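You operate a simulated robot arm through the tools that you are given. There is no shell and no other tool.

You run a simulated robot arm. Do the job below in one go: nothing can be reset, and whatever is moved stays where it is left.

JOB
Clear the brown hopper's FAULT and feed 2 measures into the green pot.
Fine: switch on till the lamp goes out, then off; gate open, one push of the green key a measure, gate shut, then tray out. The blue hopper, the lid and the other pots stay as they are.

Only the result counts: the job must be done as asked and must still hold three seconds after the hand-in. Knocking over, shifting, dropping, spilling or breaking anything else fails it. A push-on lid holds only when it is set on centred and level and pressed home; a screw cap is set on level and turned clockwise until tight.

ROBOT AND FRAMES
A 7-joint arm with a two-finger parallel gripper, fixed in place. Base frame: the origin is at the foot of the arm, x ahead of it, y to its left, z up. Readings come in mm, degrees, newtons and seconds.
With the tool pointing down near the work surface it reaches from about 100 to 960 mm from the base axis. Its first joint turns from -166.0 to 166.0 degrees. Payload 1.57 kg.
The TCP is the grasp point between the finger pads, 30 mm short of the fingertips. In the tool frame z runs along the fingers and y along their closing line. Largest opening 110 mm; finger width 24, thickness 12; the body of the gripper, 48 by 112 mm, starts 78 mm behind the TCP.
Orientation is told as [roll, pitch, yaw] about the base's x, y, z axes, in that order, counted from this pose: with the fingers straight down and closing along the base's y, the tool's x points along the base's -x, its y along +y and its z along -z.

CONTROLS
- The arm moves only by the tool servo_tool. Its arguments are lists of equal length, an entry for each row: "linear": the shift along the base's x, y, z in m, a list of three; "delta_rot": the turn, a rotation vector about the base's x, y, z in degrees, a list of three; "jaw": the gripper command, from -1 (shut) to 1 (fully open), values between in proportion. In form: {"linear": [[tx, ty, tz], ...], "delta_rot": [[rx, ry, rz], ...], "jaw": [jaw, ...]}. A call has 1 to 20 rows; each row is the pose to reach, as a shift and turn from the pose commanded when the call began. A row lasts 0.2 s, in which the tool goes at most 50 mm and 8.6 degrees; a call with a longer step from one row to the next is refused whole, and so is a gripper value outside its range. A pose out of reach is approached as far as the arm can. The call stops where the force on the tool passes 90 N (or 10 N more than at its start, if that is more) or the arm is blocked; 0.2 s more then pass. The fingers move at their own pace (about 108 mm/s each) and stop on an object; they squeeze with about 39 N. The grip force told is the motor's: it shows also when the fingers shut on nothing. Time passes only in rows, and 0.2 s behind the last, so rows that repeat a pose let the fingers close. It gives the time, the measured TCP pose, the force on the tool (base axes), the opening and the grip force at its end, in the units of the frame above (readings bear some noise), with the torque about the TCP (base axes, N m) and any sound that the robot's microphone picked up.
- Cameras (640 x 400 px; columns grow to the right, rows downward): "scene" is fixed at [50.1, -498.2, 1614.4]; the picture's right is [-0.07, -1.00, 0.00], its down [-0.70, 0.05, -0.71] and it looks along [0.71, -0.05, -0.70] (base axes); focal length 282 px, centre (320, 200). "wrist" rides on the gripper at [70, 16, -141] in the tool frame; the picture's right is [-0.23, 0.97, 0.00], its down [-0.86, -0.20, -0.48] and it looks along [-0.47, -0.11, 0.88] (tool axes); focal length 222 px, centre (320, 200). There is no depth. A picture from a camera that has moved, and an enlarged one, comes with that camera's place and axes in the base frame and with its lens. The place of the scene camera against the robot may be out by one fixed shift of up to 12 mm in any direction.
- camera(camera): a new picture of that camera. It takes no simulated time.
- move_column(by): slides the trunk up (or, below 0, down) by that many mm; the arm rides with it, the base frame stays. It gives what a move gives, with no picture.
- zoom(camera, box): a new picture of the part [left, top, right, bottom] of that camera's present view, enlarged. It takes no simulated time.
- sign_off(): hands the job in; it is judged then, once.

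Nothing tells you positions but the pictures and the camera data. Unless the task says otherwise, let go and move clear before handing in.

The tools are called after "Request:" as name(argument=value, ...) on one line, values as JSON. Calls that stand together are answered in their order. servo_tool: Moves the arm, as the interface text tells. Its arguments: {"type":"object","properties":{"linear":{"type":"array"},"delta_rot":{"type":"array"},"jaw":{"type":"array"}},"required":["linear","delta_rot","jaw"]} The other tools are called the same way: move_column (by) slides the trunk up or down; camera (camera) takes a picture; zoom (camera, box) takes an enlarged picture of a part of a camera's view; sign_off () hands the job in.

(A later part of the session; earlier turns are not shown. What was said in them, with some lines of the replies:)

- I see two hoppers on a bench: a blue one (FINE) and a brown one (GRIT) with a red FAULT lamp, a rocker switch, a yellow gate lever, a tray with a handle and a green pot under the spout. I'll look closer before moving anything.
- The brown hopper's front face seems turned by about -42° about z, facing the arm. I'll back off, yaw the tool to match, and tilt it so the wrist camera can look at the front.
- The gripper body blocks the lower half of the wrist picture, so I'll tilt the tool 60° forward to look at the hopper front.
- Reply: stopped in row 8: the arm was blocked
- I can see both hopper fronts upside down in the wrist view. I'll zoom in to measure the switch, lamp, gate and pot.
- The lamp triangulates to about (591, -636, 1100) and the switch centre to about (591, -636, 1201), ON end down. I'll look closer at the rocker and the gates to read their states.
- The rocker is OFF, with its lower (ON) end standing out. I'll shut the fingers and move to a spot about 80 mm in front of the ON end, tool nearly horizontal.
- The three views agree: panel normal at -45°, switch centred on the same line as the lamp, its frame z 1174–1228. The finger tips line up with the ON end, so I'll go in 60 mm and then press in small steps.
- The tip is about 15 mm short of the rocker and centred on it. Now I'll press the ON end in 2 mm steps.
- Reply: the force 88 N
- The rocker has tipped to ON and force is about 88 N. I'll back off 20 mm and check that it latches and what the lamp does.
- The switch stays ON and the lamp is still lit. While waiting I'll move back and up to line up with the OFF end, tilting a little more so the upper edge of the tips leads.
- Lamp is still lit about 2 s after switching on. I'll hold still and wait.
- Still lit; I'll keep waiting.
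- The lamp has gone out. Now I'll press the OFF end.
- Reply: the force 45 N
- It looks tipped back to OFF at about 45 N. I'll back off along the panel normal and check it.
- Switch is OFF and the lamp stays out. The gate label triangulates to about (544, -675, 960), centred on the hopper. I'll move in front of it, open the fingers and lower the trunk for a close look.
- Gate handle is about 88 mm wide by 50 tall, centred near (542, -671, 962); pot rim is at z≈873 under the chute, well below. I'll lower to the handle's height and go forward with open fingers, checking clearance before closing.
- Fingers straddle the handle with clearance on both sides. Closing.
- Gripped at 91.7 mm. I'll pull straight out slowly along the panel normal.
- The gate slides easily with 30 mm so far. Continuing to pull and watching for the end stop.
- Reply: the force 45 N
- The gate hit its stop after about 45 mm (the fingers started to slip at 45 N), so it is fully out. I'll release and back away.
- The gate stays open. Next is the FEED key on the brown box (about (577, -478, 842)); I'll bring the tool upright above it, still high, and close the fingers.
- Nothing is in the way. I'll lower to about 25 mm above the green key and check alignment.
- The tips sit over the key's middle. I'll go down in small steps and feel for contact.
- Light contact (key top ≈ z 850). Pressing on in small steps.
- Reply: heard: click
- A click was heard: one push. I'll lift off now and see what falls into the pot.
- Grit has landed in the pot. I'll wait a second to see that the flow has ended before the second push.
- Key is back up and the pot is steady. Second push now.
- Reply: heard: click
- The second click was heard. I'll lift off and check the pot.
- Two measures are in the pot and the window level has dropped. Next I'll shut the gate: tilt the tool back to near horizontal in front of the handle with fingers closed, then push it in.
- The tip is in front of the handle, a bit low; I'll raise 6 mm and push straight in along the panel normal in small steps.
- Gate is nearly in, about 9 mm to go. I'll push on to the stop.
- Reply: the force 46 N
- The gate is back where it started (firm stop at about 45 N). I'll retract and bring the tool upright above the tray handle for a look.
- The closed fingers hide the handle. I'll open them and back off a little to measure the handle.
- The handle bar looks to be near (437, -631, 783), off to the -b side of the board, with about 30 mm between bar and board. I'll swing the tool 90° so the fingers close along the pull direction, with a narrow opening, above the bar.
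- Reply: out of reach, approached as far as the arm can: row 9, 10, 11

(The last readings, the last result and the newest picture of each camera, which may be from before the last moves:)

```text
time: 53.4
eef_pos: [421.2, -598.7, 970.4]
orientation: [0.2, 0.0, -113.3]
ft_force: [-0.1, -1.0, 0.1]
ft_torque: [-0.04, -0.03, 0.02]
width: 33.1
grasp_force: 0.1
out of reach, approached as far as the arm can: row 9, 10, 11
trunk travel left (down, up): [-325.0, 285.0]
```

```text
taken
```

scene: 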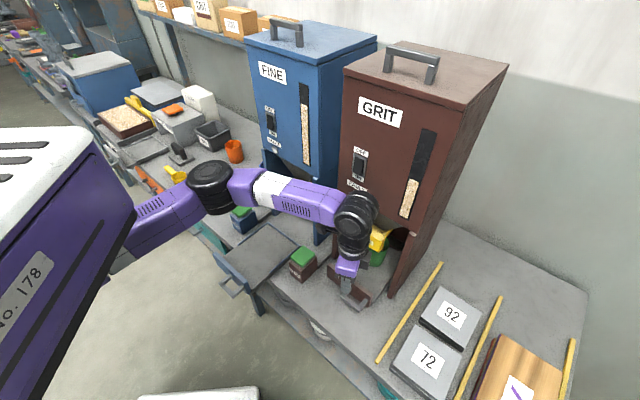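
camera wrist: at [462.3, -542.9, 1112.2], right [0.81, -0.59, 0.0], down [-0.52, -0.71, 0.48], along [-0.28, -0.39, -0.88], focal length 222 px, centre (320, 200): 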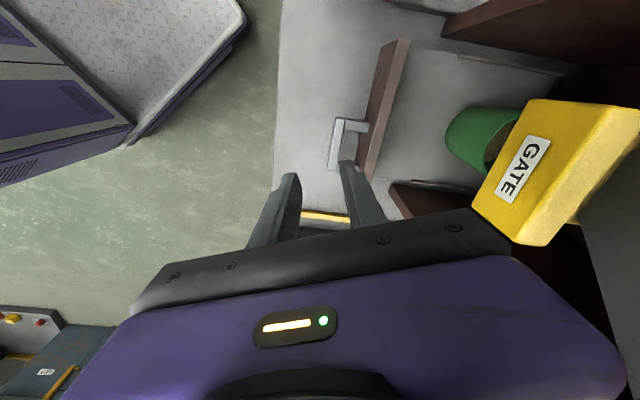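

That way runs into a joint limit, so I'll turn the other way. This view shows the handle well, so I'll measure it first.

Request:
zoom(camera="wrist", box=[300, 20, 440, 200])

Request:
zoom(camera="wrist", box=[420, 80, 560, 200])

```text
2.22 times, centred on (370, 110) of wrist
camera zoom: at [462.3, -542.9, 1112.2], right [0.81, -0.59, 0.0], down [-0.52, -0.71, 0.48], along [-0.28, -0.39, -0.88], focal length 494 px, centre (209, 400)
```

zoom: 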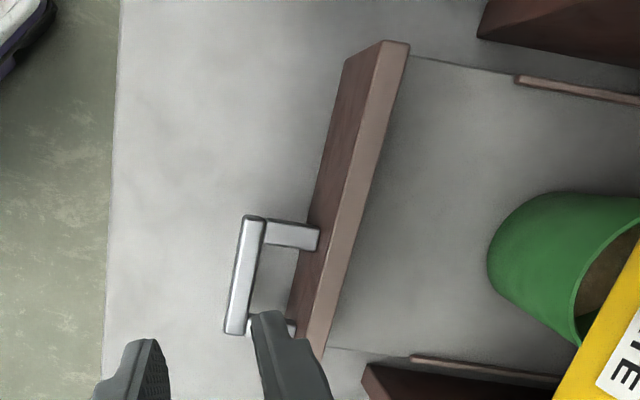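

```text
3.33 times, centred on (490, 140) of wrist
camera zoom: at [462.3, -542.9, 1112.2], right [0.81, -0.59, 0.0], down [-0.52, -0.71, 0.48], along [-0.28, -0.39, -0.88], focal length 740 px, centre (-247, 400)
```

zoom: 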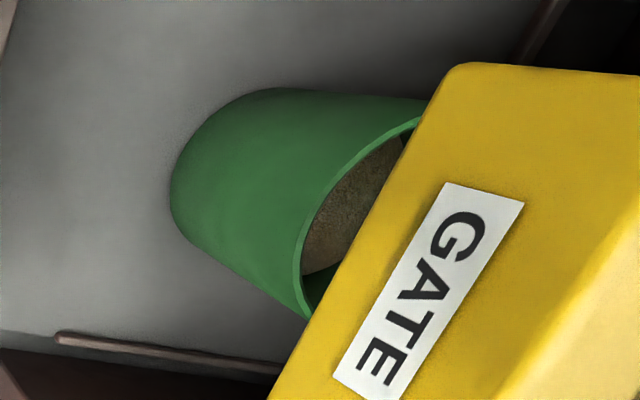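

The handle bar centre is about (434, -624, 795) with about 36 mm clear behind it. I'll back off 40 mm and turn the other way to yaw +45°.

Request:
servo_tool(linear=[[-0.014, 0.014, 0], [-0.028, 0.028, 0], [-0.028, 0.028, 0], [-0.028, 0.028, 0], [-0.028, 0.028, 0], [-0.028, 0.028, 0], [-0.028, 0.028, 0], [-0.028, 0.028, 0], [-0.028, 0.028, 0], [-0.028, 0.028, 0], [-0.028, 0.028, 0], [-0.028, 0.028, 0], [-0.028, 0.028, 0], [-0.028, 0.028, 0], [-0.028, 0.028, 0], [-0.028, 0.028, 0], [-0.028, 0.028, 0], [-0.028, 0.028, 0], [-0.028, 0.028, 0], [-0.028, 0.028, 0]], delta_rot=[[0, 0, 7.9], [0, 0, 15.8], [0, 0, 23.7], [0, 0, 31.7], [0, 0, 39.6], [0, 0, 47.5], [0, 0, 55.4], [0, 0, 63.3], [0, 0, 71.2], [0, 0, 79.2], [0, 0, 87.1], [0, 0, 95.0], [0, 0, 102.9], [0, 0, 110.8], [0, 0, 118.7], [0, 0, 126.6], [0, 0, 134.6], [0, 0, 142.5], [0, 0, 150.4], [0, 0, 158.3]], jaw=[-0.4, -0.4, -0.4, -0.4, -0.4, -0.4, -0.4, -0.4, -0.4, -0.4, -0.4, -0.4, -0.4, -0.4, -0.4, -0.4, -0.4, -0.4, -0.4, -0.4])

Request:
camera(camera="wrist")

Request:
camera(camera="scene")

```text
time: 57.6
eef_pos: [393.7, -571.6, 969.0]
orientation: [0.3, 0.0, 45.4]
ft_force: [0.4, -0.7, 0.2]
ft_torque: [-0.02, -0.03, -0.02]
width: 33.0
grasp_force: 0.1
trunk travel left (down, up): [-325.0, 285.0]
```

```text
taken
camera wrist: at [332.7, -611.6, 1111.0], right [-0.53, 0.85, 0.0], down [0.74, 0.47, 0.48], along [0.4, 0.26, -0.88], focal length 222 px, centre (320, 200)
```

wrist: 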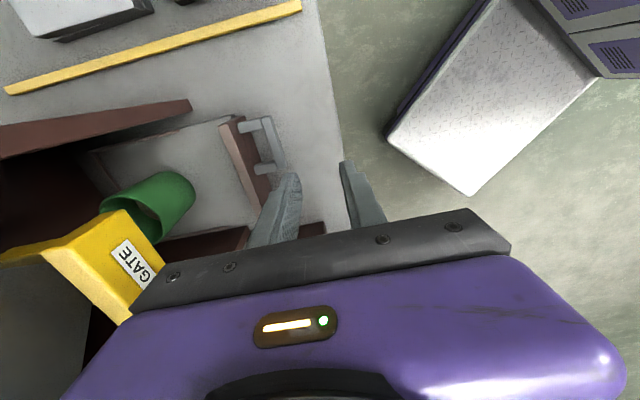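

```text
taken
```

scene: 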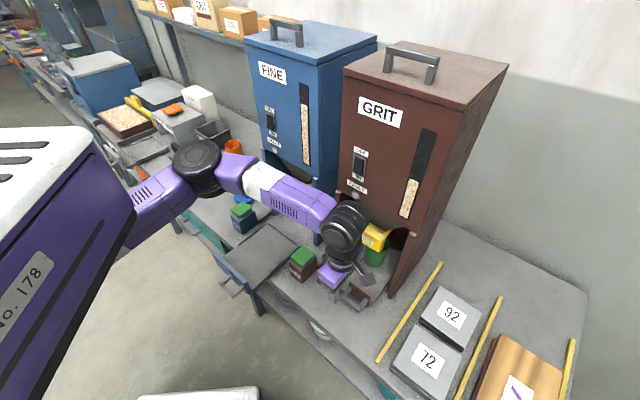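

Request:
zoom(camera="wrist", box=[200, 90, 360, 230])

Request:
zoom(camera="scene", box=[310, 230, 410, 320])

```text
2.86 times, centred on (280, 160) of wrist
camera zoom: at [332.7, -611.6, 1111.0], right [-0.53, 0.85, 0.0], down [0.74, 0.47, 0.48], along [0.4, 0.26, -0.88], focal length 635 px, centre (434, 314)
```

zoom: 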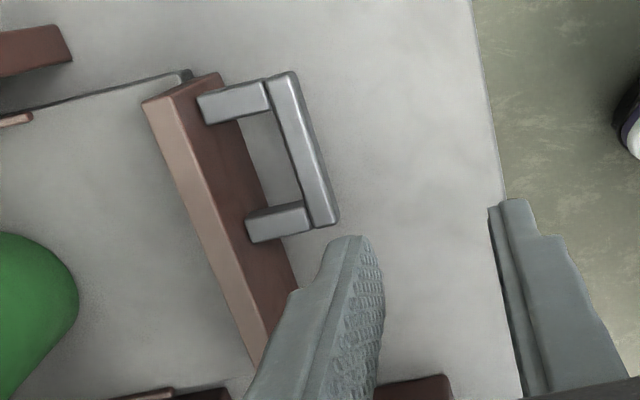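

```text
4.44 times, centred on (360, 275) of scene
camera zoom: at [50.1, -498.2, 1614.4], right [-0.07, -1.0, 0.0], down [-0.7, 0.05, -0.71], along [0.71, -0.05, -0.7], focal length 1253 px, centre (142, -133)
```

zoom: 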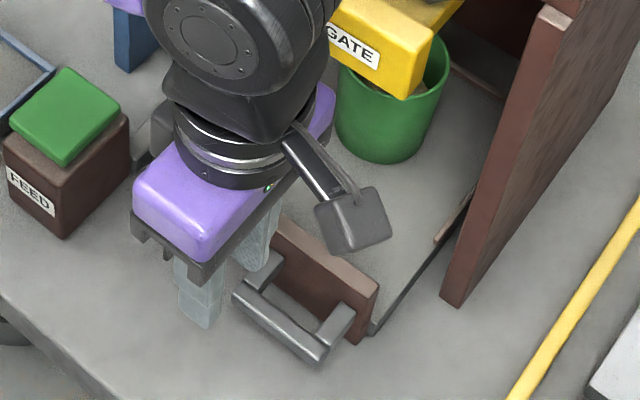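

This view agrees: bar centre (434, -623, ~792). I'll move above it and lower to a height just above the bar to check alignment.

Request:
servo_tool(linear=[[0.0203, -0.0256, 0], [0.0406, -0.0512, 0], [0.0406, -0.0512, -0.04], [0.0406, -0.0512, -0.08], [0.0406, -0.0512, -0.115]], delta_rot=[[0, 0, -0.2], [0, 0, -0.4], [0, 0, -0.4], [0, 0, -0.4], [0, 0, -0.4]], jaw=[-0.4, -0.4, -0.4, -0.4, -0.4])

Request:
camera(camera="wrist")

Request:
zoom(camera="wrist", box=[220, 100, 400, 240])

Request:
zoom(camera="scene", box=[310, 230, 410, 320])

```text
time: 58.8
eef_pos: [436.5, -622.0, 852.8]
orientation: [0.3, 0.0, 44.7]
ft_force: [-0.5, -0.3, 0.8]
ft_torque: [0.02, -0.02, 0.0]
width: 33.0
grasp_force: 0.1
trunk travel left (down, up): [-325.0, 285.0]
```

```text
taken
camera wrist: at [375.0, -661.6, 994.9], right [-0.52, 0.85, 0.0], down [0.75, 0.46, 0.48], along [0.4, 0.25, -0.88], focal length 222 px, centre (320, 200)
```

wrist: 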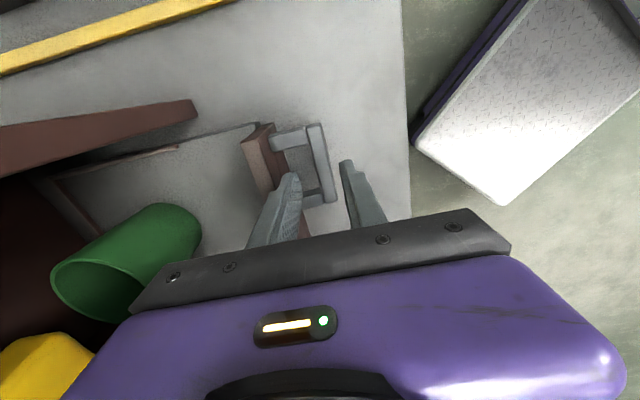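

```text
2.86 times, centred on (310, 170) of wrist
camera zoom: at [375.0, -661.6, 994.9], right [-0.52, 0.85, 0.0], down [0.75, 0.46, 0.48], along [0.4, 0.25, -0.88], focal length 635 px, centre (349, 286)
```

zoom: 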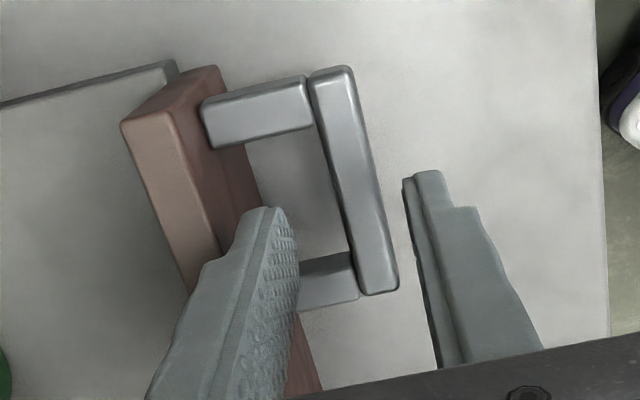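

```text
4.44 times, centred on (360, 275) of scene
camera zoom: at [50.1, -498.2, 1614.4], right [-0.07, -1.0, 0.0], down [-0.7, 0.05, -0.71], along [0.71, -0.05, -0.7], focal length 1253 px, centre (142, -133)
```

zoom: 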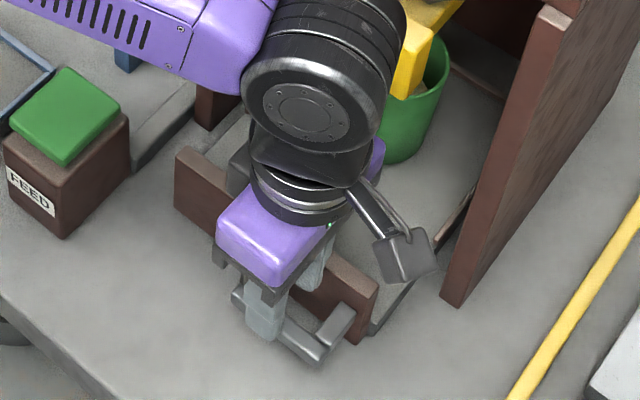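

Fingers straddle the bar with clearance on both sides. I'll lower slowly so the tips pass just below the bar.

Request:
servo_tool(linear=[[0.001, 0.001, -0.01], [0.001, 0.001, -0.02], [0.001, 0.001, -0.03], [0.001, 0.001, -0.038], [0.001, 0.001, -0.046]], delta_rot=[[0, 0, 0], [0, 0, 0], [0, 0, 0], [0, 0, 0], [0, 0, 0]], jaw=[-0.4, -0.4, -0.4, -0.4, -0.4])

Request:
zoom(camera="wrist", box=[220, 100, 400, 240])

Request:
zoom(camera="scene", box=[310, 230, 410, 320])

```text
time: 60.0
eef_pos: [436.5, -621.3, 808.1]
orientation: [0.2, -0.1, 44.8]
ft_force: [-0.5, -0.4, 0.5]
ft_torque: [-0.03, 0.01, -0.02]
width: 33.3
grasp_force: 0.1
trunk travel left (down, up): [-325.0, 285.0]
```

```text
2.86 times, centred on (310, 170) of wrist
camera zoom: at [374.4, -660.6, 949.4], right [-0.52, 0.85, 0.0], down [0.75, 0.46, 0.48], along [0.4, 0.25, -0.88], focal length 635 px, centre (349, 286)
```

zoom: 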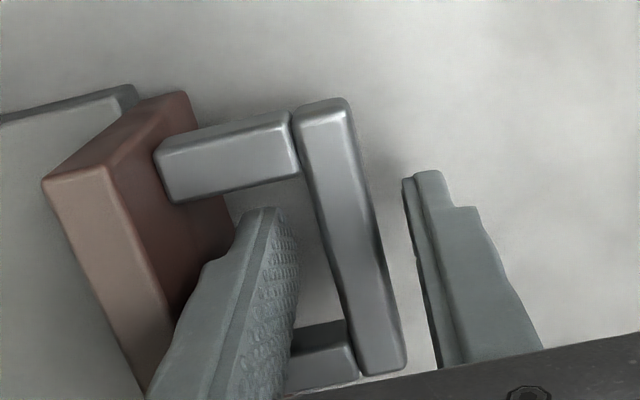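

```text
4.44 times, centred on (360, 275) of scene
camera zoom: at [50.1, -498.2, 1614.4], right [-0.07, -1.0, 0.0], down [-0.7, 0.05, -0.71], along [0.71, -0.05, -0.7], focal length 1253 px, centre (142, -133)
```

zoom: 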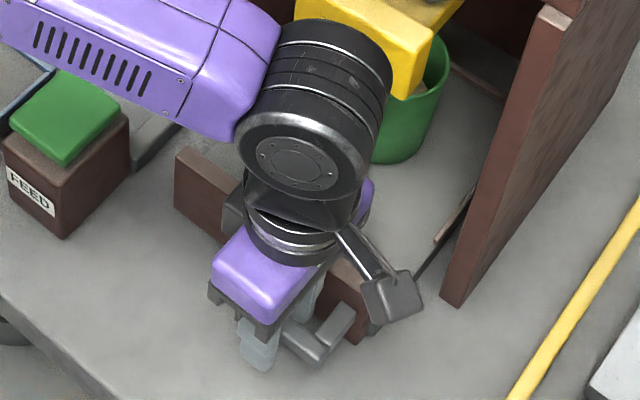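

Tips are inside the loop around the bar. Closing on the bar.

Request:
servo_tool(linear=[[0, 0, 0], [0, 0, 0], [0, 0, 0]], delta_rot=[[0, 0, 0], [0, 0, 0], [0, 0, 0]], jaw=[-1, -1, -1])

Request:
zoom(camera="wrist", box=[220, 100, 400, 240])

Request:
camera(camera="scene")

```text
time: 60.8
eef_pos: [434.6, -619.5, 807.5]
orientation: [0.4, 0.0, 44.7]
ft_force: [-9.5, 16.1, 1.4]
ft_torque: [0.09, -0.49, 0.73]
width: 13.6
grasp_force: 29.9
trunk travel left (down, up): [-325.0, 285.0]
```

```text
2.86 times, centred on (310, 170) of wrist
camera zoom: at [373.2, -659.8, 949.3], right [-0.52, 0.85, 0.01], down [0.75, 0.46, 0.48], along [0.4, 0.26, -0.88], focal length 635 px, centre (349, 286)
```

zoom: 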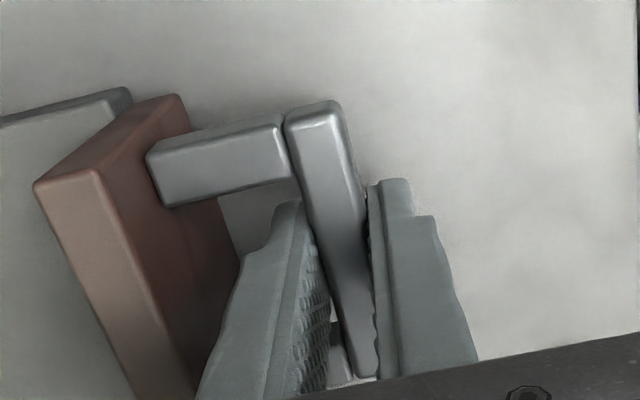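

```text
taken
```

scene: 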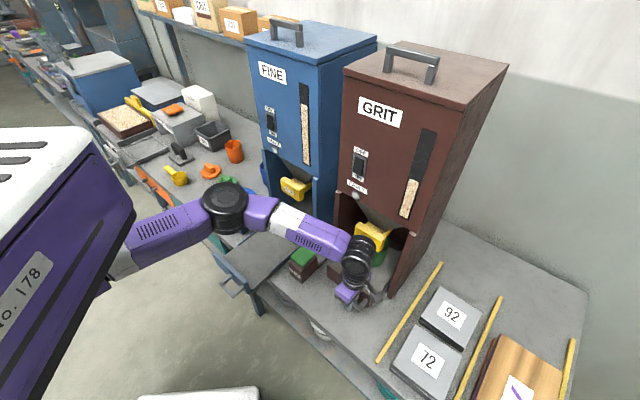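

The bar is held (13.6 mm). I'll pull the tray straight out gently, watching the force and the pot.

Request:
servo_tool(linear=[[-0.0014, 0.0014, 0], [-0.0035, 0.0035, 0], [-0.0064, 0.0064, 0], [-0.0099, 0.0099, 0], [-0.0141, 0.0141, 0], [-0.0191, 0.0191, 0], [-0.024, 0.024, 0], [-0.029, 0.029, 0], [-0.0339, 0.0339, 0], [-0.0382, 0.0382, 0], [-0.041, 0.041, 0], [-0.0424, 0.0424, 0]], delta_rot=[[0, 0, 0], [0, 0, 0], [0, 0, 0], [0, 0, 0], [0, 0, 0], [0, 0, 0], [0, 0, 0], [0, 0, 0], [0, 0, 0], [0, 0, 0], [0, 0, 0], [0, 0, 0]], jaw=[-1, -1, -1, -1, -1, -1, -1, -1, -1, -1, -1, -1])

Request:
camera(camera="wrist")

Request:
camera(camera="scene")

```text
time: 63.4
eef_pos: [393.7, -578.3, 807.5]
orientation: [0.3, 0.1, 44.8]
ft_force: [-0.9, -0.8, -16.6]
ft_torque: [-0.27, -0.34, 0.73]
width: 13.7
grasp_force: 30.4
trunk travel left (down, up): [-325.0, 285.0]
```

```text
taken
camera wrist: at [331.7, -618.2, 949.4], right [-0.52, 0.85, 0.01], down [0.75, 0.46, 0.48], along [0.4, 0.25, -0.88], focal length 222 px, centre (320, 200)
```

wrist: 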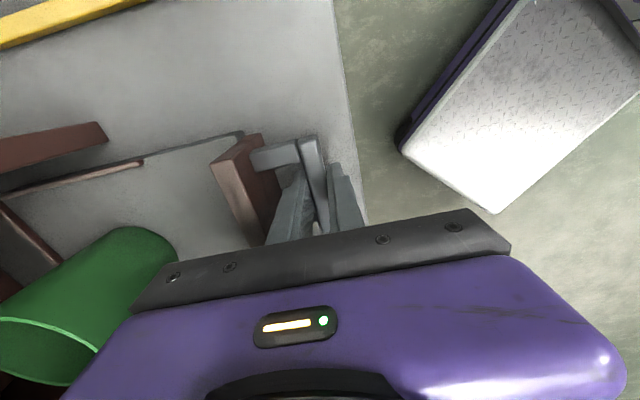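

```text
taken
```

scene: 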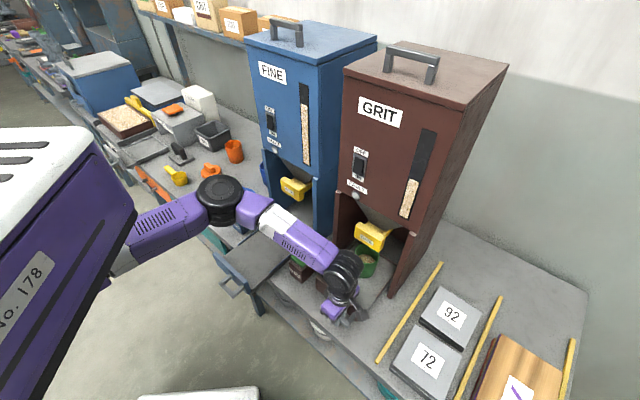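

The tray and pot are moving together smoothly. Continuing.

Request:
zoom(camera="scene", box=[270, 200, 430, 320])

Request:
servo_tool(linear=[[-0.0014, 0.0014, 0], [-0.0035, 0.0035, 0], [-0.0064, 0.0064, 0], [-0.0099, 0.0099, 0], [-0.0141, 0.0141, 0], [-0.0191, 0.0191, 0], [-0.024, 0.024, 0], [-0.029, 0.029, 0], [-0.0339, 0.0339, 0], [-0.0389, 0.0389, 0], [-0.0438, 0.0438, 0], [-0.0488, 0.0488, 0], [-0.053, 0.053, 0], [-0.0552, 0.0552, 0], [-0.0566, 0.0566, 0]], delta_rot=[[0, 0, 0], [0, 0, 0], [0, 0, 0], [0, 0, 0], [0, 0, 0], [0, 0, 0], [0, 0, 0], [0, 0, 0], [0, 0, 0], [0, 0, 0], [0, 0, 0], [0, 0, 0], [0, 0, 0], [0, 0, 0], [0, 0, 0]], jaw=[-1, -1, -1, -1, -1, -1, -1, -1, -1, -1, -1, -1, -1, -1, -1])

Request:
camera(camera="wrist")

Request:
camera(camera="scene")

```text
3.33 times, centred on (350, 260) of scene
camera zoom: at [50.1, -498.2, 1614.4], right [-0.07, -1.0, 0.0], down [-0.7, 0.05, -0.71], along [0.71, -0.05, -0.7], focal length 940 px, centre (220, 0)
```

zoom: 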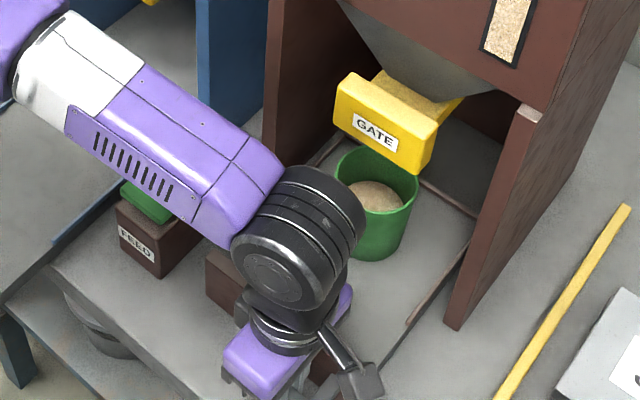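

```text
time: 66.6
eef_pos: [337.6, -521.8, 808.4]
orientation: [0.2, -0.1, 44.9]
ft_force: [5.6, 3.4, -8.1]
ft_torque: [-0.15, -0.43, 0.77]
width: 13.7
grasp_force: 30.2
trunk travel left (down, up): [-325.0, 285.0]
```

```text
taken
camera wrist: at [275.6, -562.1, 950.2], right [-0.52, 0.85, 0.0], down [0.75, 0.46, 0.48], along [0.4, 0.25, -0.88], focal length 222 px, centre (320, 200)
```

wrist: 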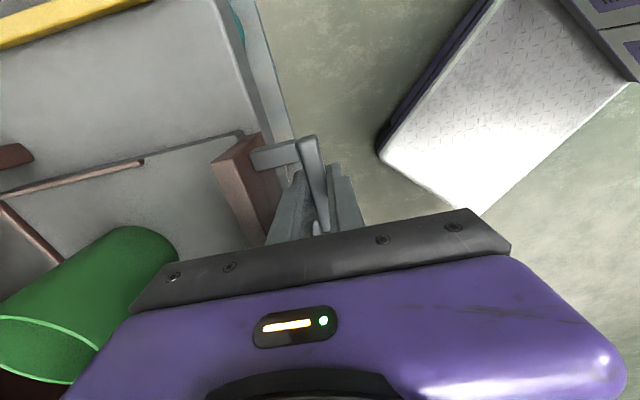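

```text
taken
```

scene: 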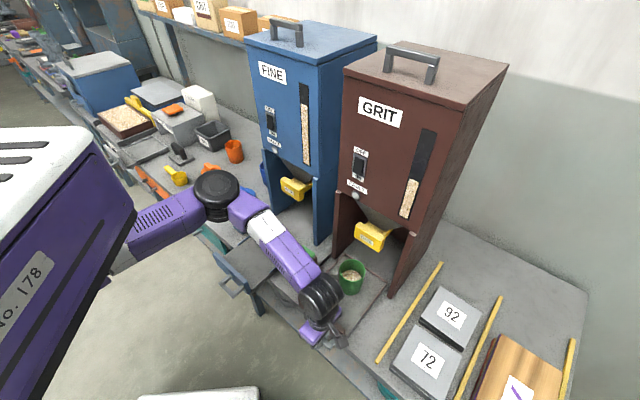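

Pot and tray travel fine (138 mm so far). The blue tray sits about 220 mm out for reference, so I'll continue slowly and feel for a stop.

Request:
servo_tool(linear=[[-0.0014, 0.0014, 0], [-0.0035, 0.0035, 0], [-0.0064, 0.0064, 0], [-0.0099, 0.0099, 0], [-0.0134, 0.0134, 0], [-0.017, 0.017, 0], [-0.0205, 0.0205, 0], [-0.024, 0.024, 0], [-0.0276, 0.0276, 0], [-0.0304, 0.0304, 0], [-0.0325, 0.0325, 0], [-0.0339, 0.0339, 0]], delta_rot=[[0, 0, 0], [0, 0, 0], [0, 0, 0], [0, 0, 0], [0, 0, 0], [0, 0, 0], [0, 0, 0], [0, 0, 0], [0, 0, 0], [0, 0, 0], [0, 0, 0], [0, 0, 0]], jaw=[-1, -1, -1, -1, -1, -1, -1, -1, -1, -1, -1, -1])

Request:
camera(camera="wrist")

Request:
camera(camera="scene")

Request:
zoom(camera="scene", box=[210, 200, 430, 360])

```text
time: 69.2
eef_pos: [302.6, -489.1, 808.7]
orientation: [0.3, 0.0, 44.7]
ft_force: [5.4, 4.9, -16.9]
ft_torque: [-0.4, -0.2, 0.72]
width: 13.8
grasp_force: 30.0
trunk travel left (down, up): [-325.0, 285.0]
```

```text
taken
camera wrist: at [241.3, -527.9, 950.3], right [-0.52, 0.85, 0.0], down [0.75, 0.46, 0.48], along [0.4, 0.25, -0.88], focal length 222 px, centre (320, 200)
```

wrist: 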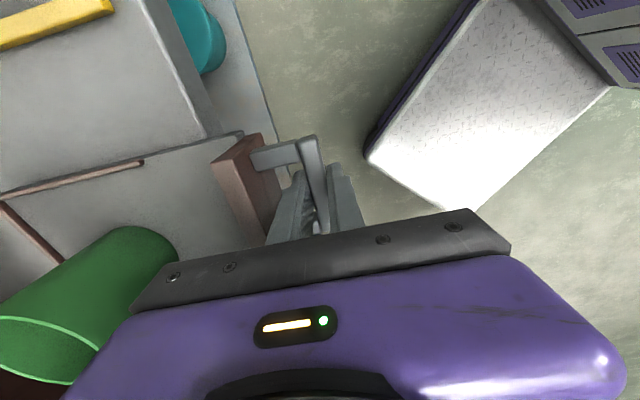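

```text
taken
```

scene: 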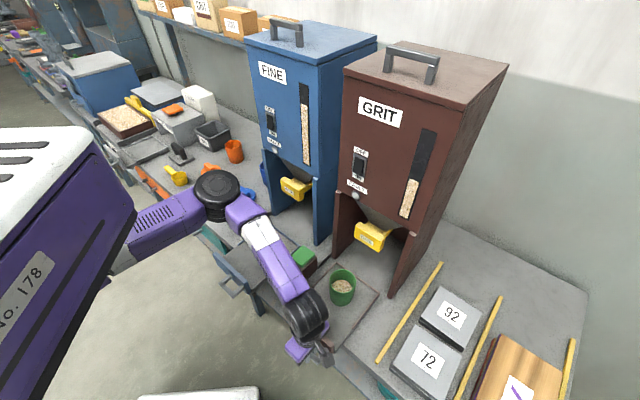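

```text
2.50 times, centred on (320, 280) of scene
camera zoom: at [50.1, -498.2, 1614.4], right [-0.07, -1.0, 0.0], down [-0.7, 0.05, -0.71], along [0.71, -0.05, -0.7], focal length 705 px, centre (320, 0)
```

zoom: 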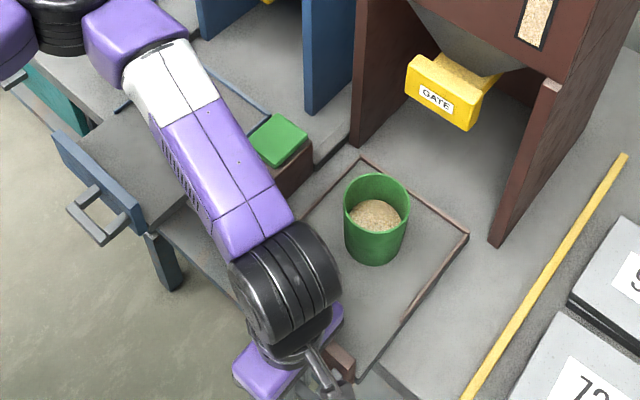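

The tray's back edge is nearly at the hopper's front; the blue tray sits about 35 mm further. I'll continue slowly.

Request:
servo_tool(linear=[[-0.0014, 0.0014, 0], [-0.0035, 0.0035, 0], [-0.0064, 0.0064, 0], [-0.0092, 0.0092, 0], [-0.012, 0.012, 0], [-0.0141, 0.0141, 0], [-0.0156, 0.0156, 0]], delta_rot=[[0, 0, 0], [0, 0, 0], [0, 0, 0], [0, 0, 0], [0, 0, 0], [0, 0, 0], [0, 0, 0]], jaw=[-1, -1, -1, -1, -1, -1, -1])

Request:
zoom(camera="scene", box=[210, 200, 430, 360])

```text
time: 70.8
eef_pos: [287.3, -472.2, 810.3]
orientation: [0.2, -0.1, 44.8]
ft_force: [9.8, 6.8, -9.0]
ft_torque: [0.23, -0.76, 0.75]
width: 13.8
grasp_force: 29.7
trunk travel left (down, up): [-325.0, 285.0]
```

```text
2.50 times, centred on (320, 280) of scene
camera zoom: at [50.1, -498.2, 1614.4], right [-0.07, -1.0, 0.0], down [-0.7, 0.05, -0.71], along [0.71, -0.05, -0.7], focal length 705 px, centre (320, 0)
```

zoom: 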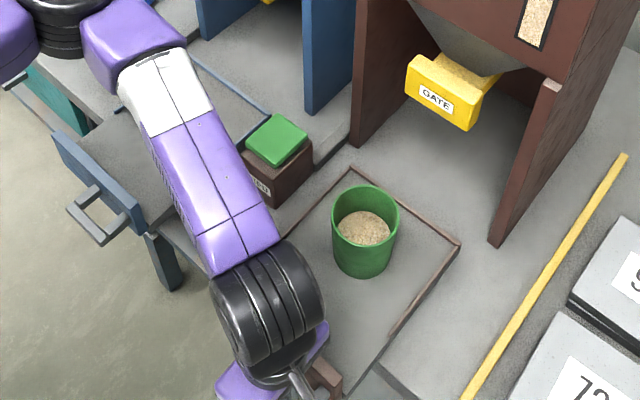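

The sideways force shows the slide runs about half a degree off my line, so I'll ease over 1.5 mm and pull the last ~10 mm to match the blue tray's position.

Request:
servo_tool(linear=[[-0.0004, 0.0024, 0], [-0.0018, 0.0038, 0], [-0.0039, 0.0059, 0], [-0.0053, 0.0073, 0], [-0.006, 0.008, 0], [-0.006, 0.008, 0]], delta_rot=[[0, 0, 0], [0, 0, 0], [0, 0, 0], [0, 0, 0], [0, 0, 0], [0, 0, 0]], jaw=[-1, -1, -1, -1, -1, -1])

Request:
camera(camera="wrist")

Request:
zoom(camera="scene", box=[210, 200, 430, 360])

```text
time: 72.2
eef_pos: [279.6, -465.1, 808.0]
orientation: [0.3, 0.1, 44.7]
ft_force: [-4.8, -5.6, -13.6]
ft_torque: [-0.31, -0.32, 0.74]
width: 13.7
grasp_force: 30.1
trunk travel left (down, up): [-325.0, 285.0]
```

```text
taken
camera wrist: at [218.6, -504.9, 950.7], right [-0.52, 0.85, 0.0], down [0.75, 0.46, 0.48], along [0.4, 0.25, -0.88], focal length 222 px, centre (320, 200)
```

wrist: 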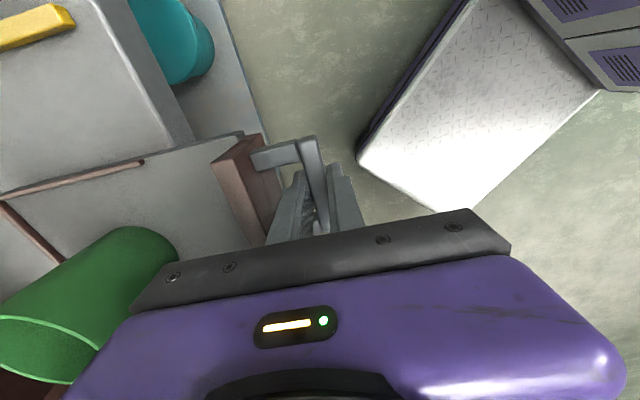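

```text
2.50 times, centred on (320, 280) of scene
camera zoom: at [50.1, -498.2, 1614.4], right [-0.07, -1.0, 0.0], down [-0.7, 0.05, -0.71], along [0.71, -0.05, -0.7], focal length 705 px, centre (320, 0)
```

zoom: 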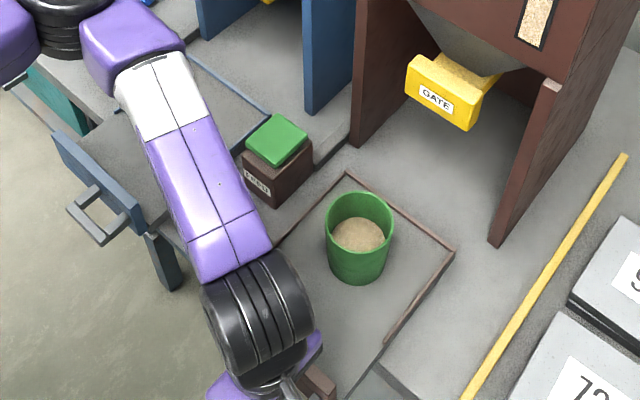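

Request:
servo_tool(linear=[[-0.0014, 0.0014, 0], [-0.0028, 0.0028, 0], [-0.0042, 0.0042, 0], [-0.0042, 0.0042, 0]], delta_rot=[[0, 0, 0], [0, 0, 0], [0, 0, 0], [0, 0, 0]], jaw=[-1, -1, -1, -1])

Request:
zoom(camera="scene", box=[210, 200, 430, 360])

```text
time: 73.2
eef_pos: [278.3, -462.9, 809.4]
orientation: [-0.2, 0.2, 44.9]
ft_force: [8.0, -34.3, -7.0]
ft_torque: [0.14, 0.07, 0.6]
width: 13.8
grasp_force: 30.2
trunk travel left (down, up): [-325.0, 285.0]
```

```text
2.50 times, centred on (320, 280) of scene
camera zoom: at [50.1, -498.2, 1614.4], right [-0.07, -1.0, 0.0], down [-0.7, 0.05, -0.71], along [0.71, -0.05, -0.7], focal length 705 px, centre (320, 0)
```

zoom: 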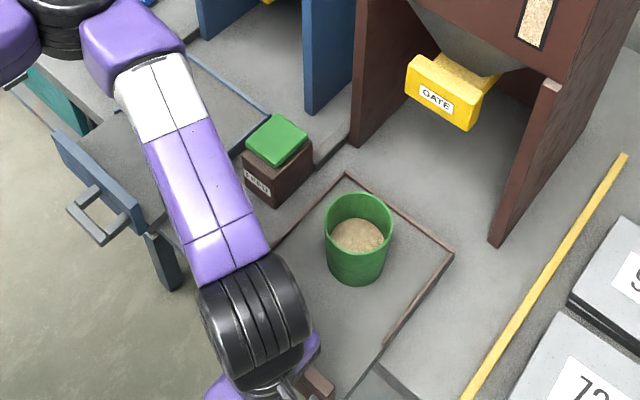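

That is the end stop (about 35 N at ~220 mm out). I'll ease the pull, open the fingers just enough and lift straight up.

Request:
servo_tool(linear=[[0.0014, -0.0014, 0], [0.0021, -0.0021, 0], [0.0021, -0.0021, 0], [0.0021, -0.0021, 0]], delta_rot=[[0, 0, 0], [0, 0, 0], [0, 0, 0], [0, 0, 0]], jaw=[-1, -1, -0.45, -0.45])

Request:
zoom(camera="wrist", box=[200, 90, 400, 240])

Request:
zoom(camera="scene", box=[210, 200, 430, 360])

```text
time: 74.2
eef_pos: [278.6, -461.5, 807.8]
orientation: [0.3, 0.0, 44.7]
ft_force: [-0.2, 0.7, -0.5]
ft_torque: [0.02, -0.02, 0.02]
width: 30.1
grasp_force: 0.1
trunk travel left (down, up): [-325.0, 285.0]
```

```text
2.67 times, centred on (300, 165) of wrist
camera zoom: at [216.8, -502.1, 950.0], right [-0.52, 0.85, 0.01], down [0.75, 0.46, 0.48], along [0.4, 0.25, -0.88], focal length 592 px, centre (373, 293)
```

zoom: 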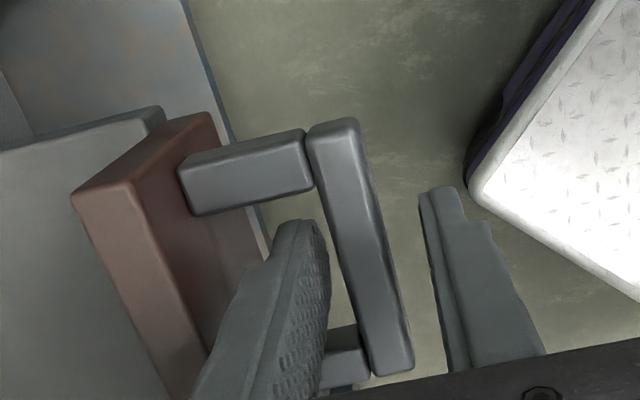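

```text
2.50 times, centred on (320, 280) of scene
camera zoom: at [50.1, -498.2, 1614.4], right [-0.07, -1.0, 0.0], down [-0.7, 0.05, -0.71], along [0.71, -0.05, -0.7], focal length 705 px, centre (320, 0)
```

zoom: 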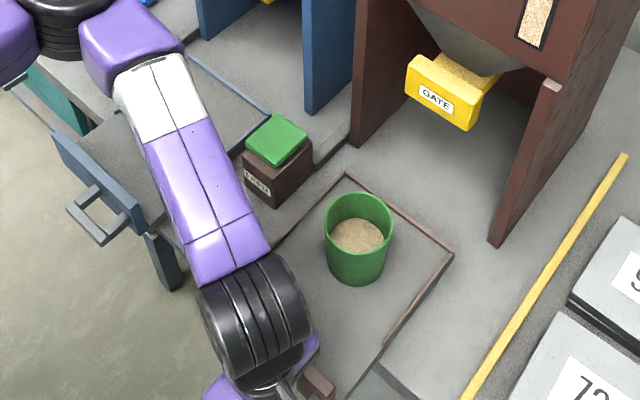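

Released and the tray stays put. Lifting straight up and clear.

Request:
servo_tool(linear=[[0, 0, 0.01], [0, 0, 0.03], [0, 0, 0.06], [0, 0, 0.1], [0, 0, 0.14], [0, 0, 0.18], [-0.03, 0.03, 0.22], [-0.06, 0.06, 0.25]], delta_rot=[[0, 0, 0], [0, 0, 0], [0, 0, 0], [0, 0, 0], [0, 0, 0], [0, 0, 0], [0, 0, 0], [0, 0, 0]], jaw=[-0.45, -0.45, -0.45, -0.45, -0.45, -0.45, -0.45, -0.45])

Request:
camera(camera="scene")

Request:
zoom(camera="scene", box=[210, 140, 430, 360])

Request:
zoom(camera="scene", box=[330, 140, 420, 250])

```text
refused: row 7 steps farther than a row can; nothing moved
```

```text
taken
```

scene: 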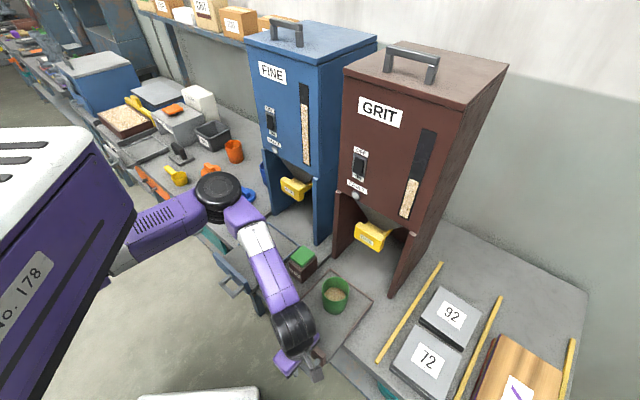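

```text
1.82 times, centred on (320, 250) of scene
camera zoom: at [50.1, -498.2, 1614.4], right [-0.07, -1.0, 0.0], down [-0.7, 0.05, -0.71], along [0.71, -0.05, -0.7], focal length 513 px, centre (320, 109)
```

zoom: 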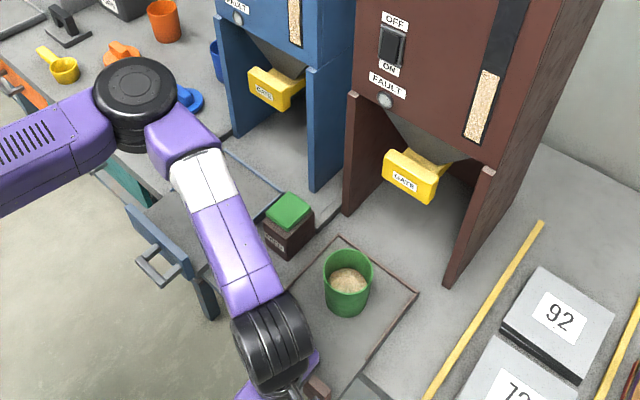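

```text
3.64 times, centred on (375, 195) of scene
camera zoom: at [50.1, -498.2, 1614.4], right [-0.07, -1.0, 0.0], down [-0.7, 0.05, -0.71], along [0.71, -0.05, -0.7], focal length 1025 px, centre (120, 218)
```

zoom: 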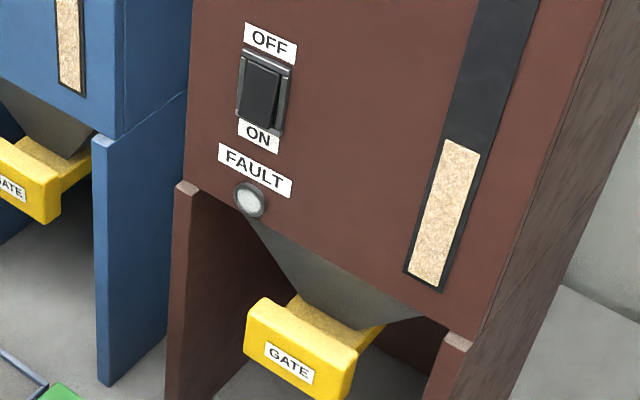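

The move was refused for too long a step; nothing moved. I'll lift with smaller steps.

Request:
servo_tool(linear=[[0, 0, 0.01], [0, 0, 0.03], [0, 0, 0.06], [0, 0, 0.1], [0, 0, 0.14], [0, 0, 0.18], [-0.02, 0.02, 0.21], [-0.04, 0.04, 0.24]], delta_rot=[[0, 0, 0], [0, 0, 0], [0, 0, 0], [0, 0, 0], [0, 0, 0], [0, 0, 0], [0, 0, 0], [0, 0, 0]], jaw=[-0.45, -0.45, -0.45, -0.45, -0.45, -0.45, -0.45, -0.45])

Request:
camera(camera="scene")

Request:
zoom(camera="scene", box=[210, 180, 430, 380])

Request:
camera(camera="wrist")

```text
time: 76.0
eef_pos: [239.8, -423.3, 1047.7]
orientation: [0.3, 0.1, 44.9]
ft_force: [0.2, -0.5, 0.3]
ft_torque: [0.01, 0.02, 0.0]
width: 30.5
grasp_force: 0.1
trunk travel left (down, up): [-325.0, 285.0]
```

```text
taken
```

scene: 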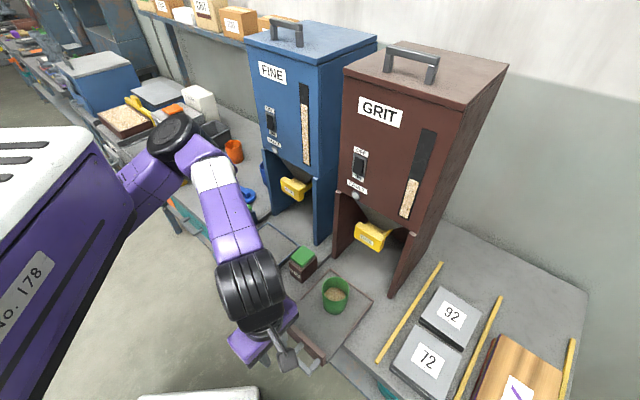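

```text
2.00 times, centred on (320, 280) of scene
camera zoom: at [50.1, -498.2, 1614.4], right [-0.07, -1.0, 0.0], down [-0.7, 0.05, -0.71], along [0.71, -0.05, -0.7], focal length 564 px, centre (320, 40)
```

zoom: 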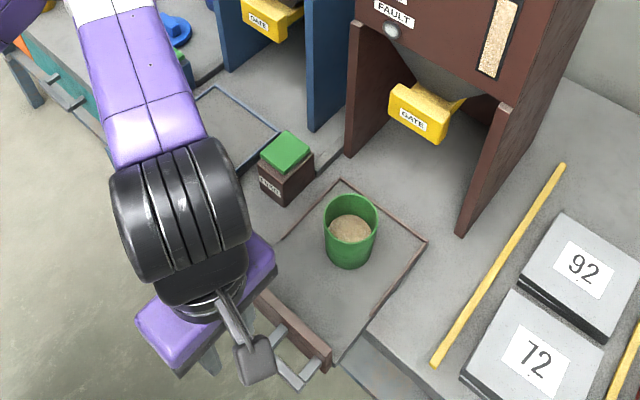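

```text
taken
camera wrist: at [178.1, -462.5, 1189.3], right [-0.52, 0.85, 0.0], down [0.75, 0.46, 0.48], along [0.4, 0.25, -0.88], focal length 222 px, centre (320, 200)
```

wrist: 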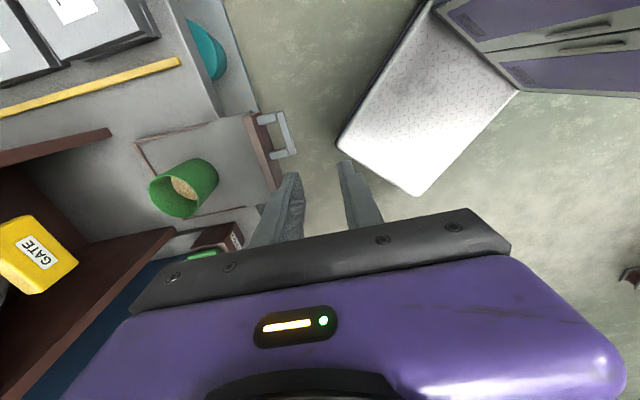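

Everything looks in place: switch OFF, lamp out, gate in, tray out with the pot standing on it, arm clear. One last close check before handing in.

Request:
servo_tool(linear=[[-0.01, 0.02, 0.03], [-0.01, 0.04, 0.06], [-0.01, 0.06, 0.09], [-0.01, 0.08, 0.12], [-0.01, 0.1, 0.14], [-0.01, 0.12, 0.15]], delta_rot=[[0, 0, 0], [0, 0, 0], [0, 0, 0], [0, 0, 0], [0, 0, 0], [0, 0, 0]], jaw=[-0.45, -0.45, -0.45, -0.45, -0.45, -0.45])

Request:
zoom(camera="scene", box=[300, 140, 430, 340])

Request:
zoom(camera="scene", box=[320, 140, 390, 210])

Request:
zoom(camera="scene", box=[320, 190, 410, 290])

Request:
camera(camera="scene")

```text
time: 77.4
eef_pos: [235.6, -311.4, 1177.8]
orientation: [3.9, -3.1, 47.0]
ft_force: [0.4, -0.5, 1.1]
ft_torque: [0.02, -0.02, -0.02]
width: 30.2
grasp_force: 0.1
trunk travel left (down, up): [-325.0, 285.0]
```

```text
2.00 times, centred on (365, 240) of scene
camera zoom: at [50.1, -498.2, 1614.4], right [-0.07, -1.0, 0.0], down [-0.7, 0.05, -0.71], along [0.71, -0.05, -0.7], focal length 564 px, centre (230, 120)
```

zoom: 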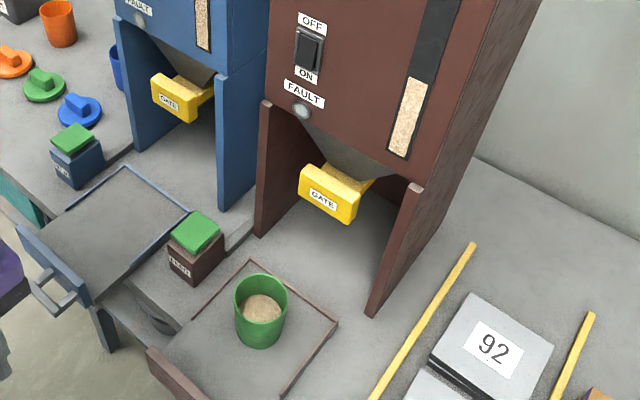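

```text
5.71 times, centred on (355, 175) of scene
camera zoom: at [50.1, -498.2, 1614.4], right [-0.07, -1.0, 0.0], down [-0.7, 0.05, -0.71], along [0.71, -0.05, -0.7], focal length 1611 px, centre (120, 343)
```

zoom: 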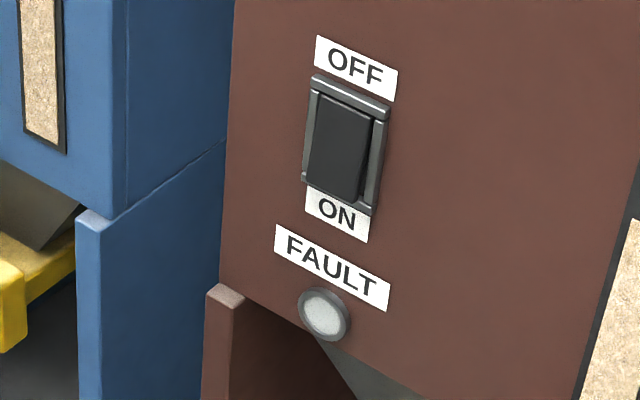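

```text
4.00 times, centred on (365, 240) of scene
camera zoom: at [50.1, -498.2, 1614.4], right [-0.07, -1.0, 0.0], down [-0.7, 0.05, -0.71], along [0.71, -0.05, -0.7], focal length 1128 px, centre (140, 40)
```

zoom: 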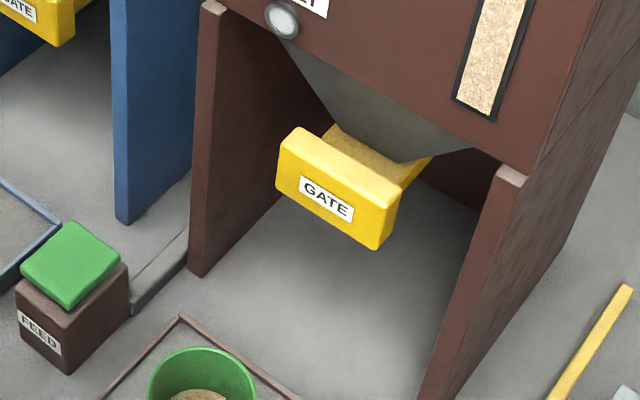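

```text
taken
```

scene: 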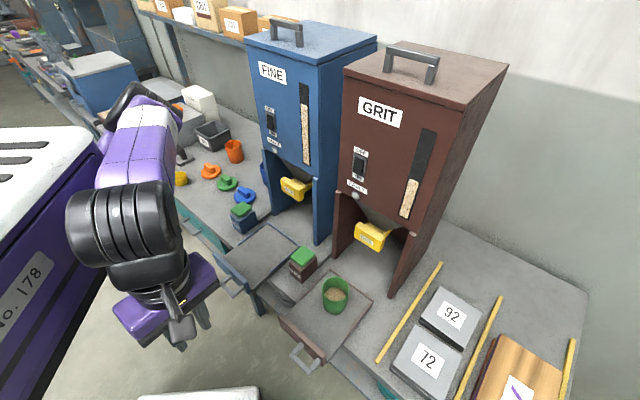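

The checks hold: the switch is OFF, the lamp is out, the gate is shut, and the tray is fully out with the filled green pot upright on it. There is no spill, the blue hopper and other items are where they were, and the arm is clear. Handing in.

Request:
sign_off()

```text
The job is handed in.
```

The brown hopper's FAULT is cleared and two measures are in the green pot. I've handed the job in, but no verdict came back.

- **Fault:** I switched it on. The lamp went out about 8 seconds later, and I switched it back off. The lamp was still out at the last check.
- **Feed:** I pulled the gate open to its stop and pushed the brown box's green key twice. Each push gave one click, and the level in the pot rose both times.
- **Gate and tray:** The gate is back at its starting position. The tray is out to its end stop, with the pot upright on it and no spill visible.
- **Everything else:** I didn't touch the blue hopper, the lids or the other pots. They looked unmoved in the last picture. The arm has let go and is clear of the bench.
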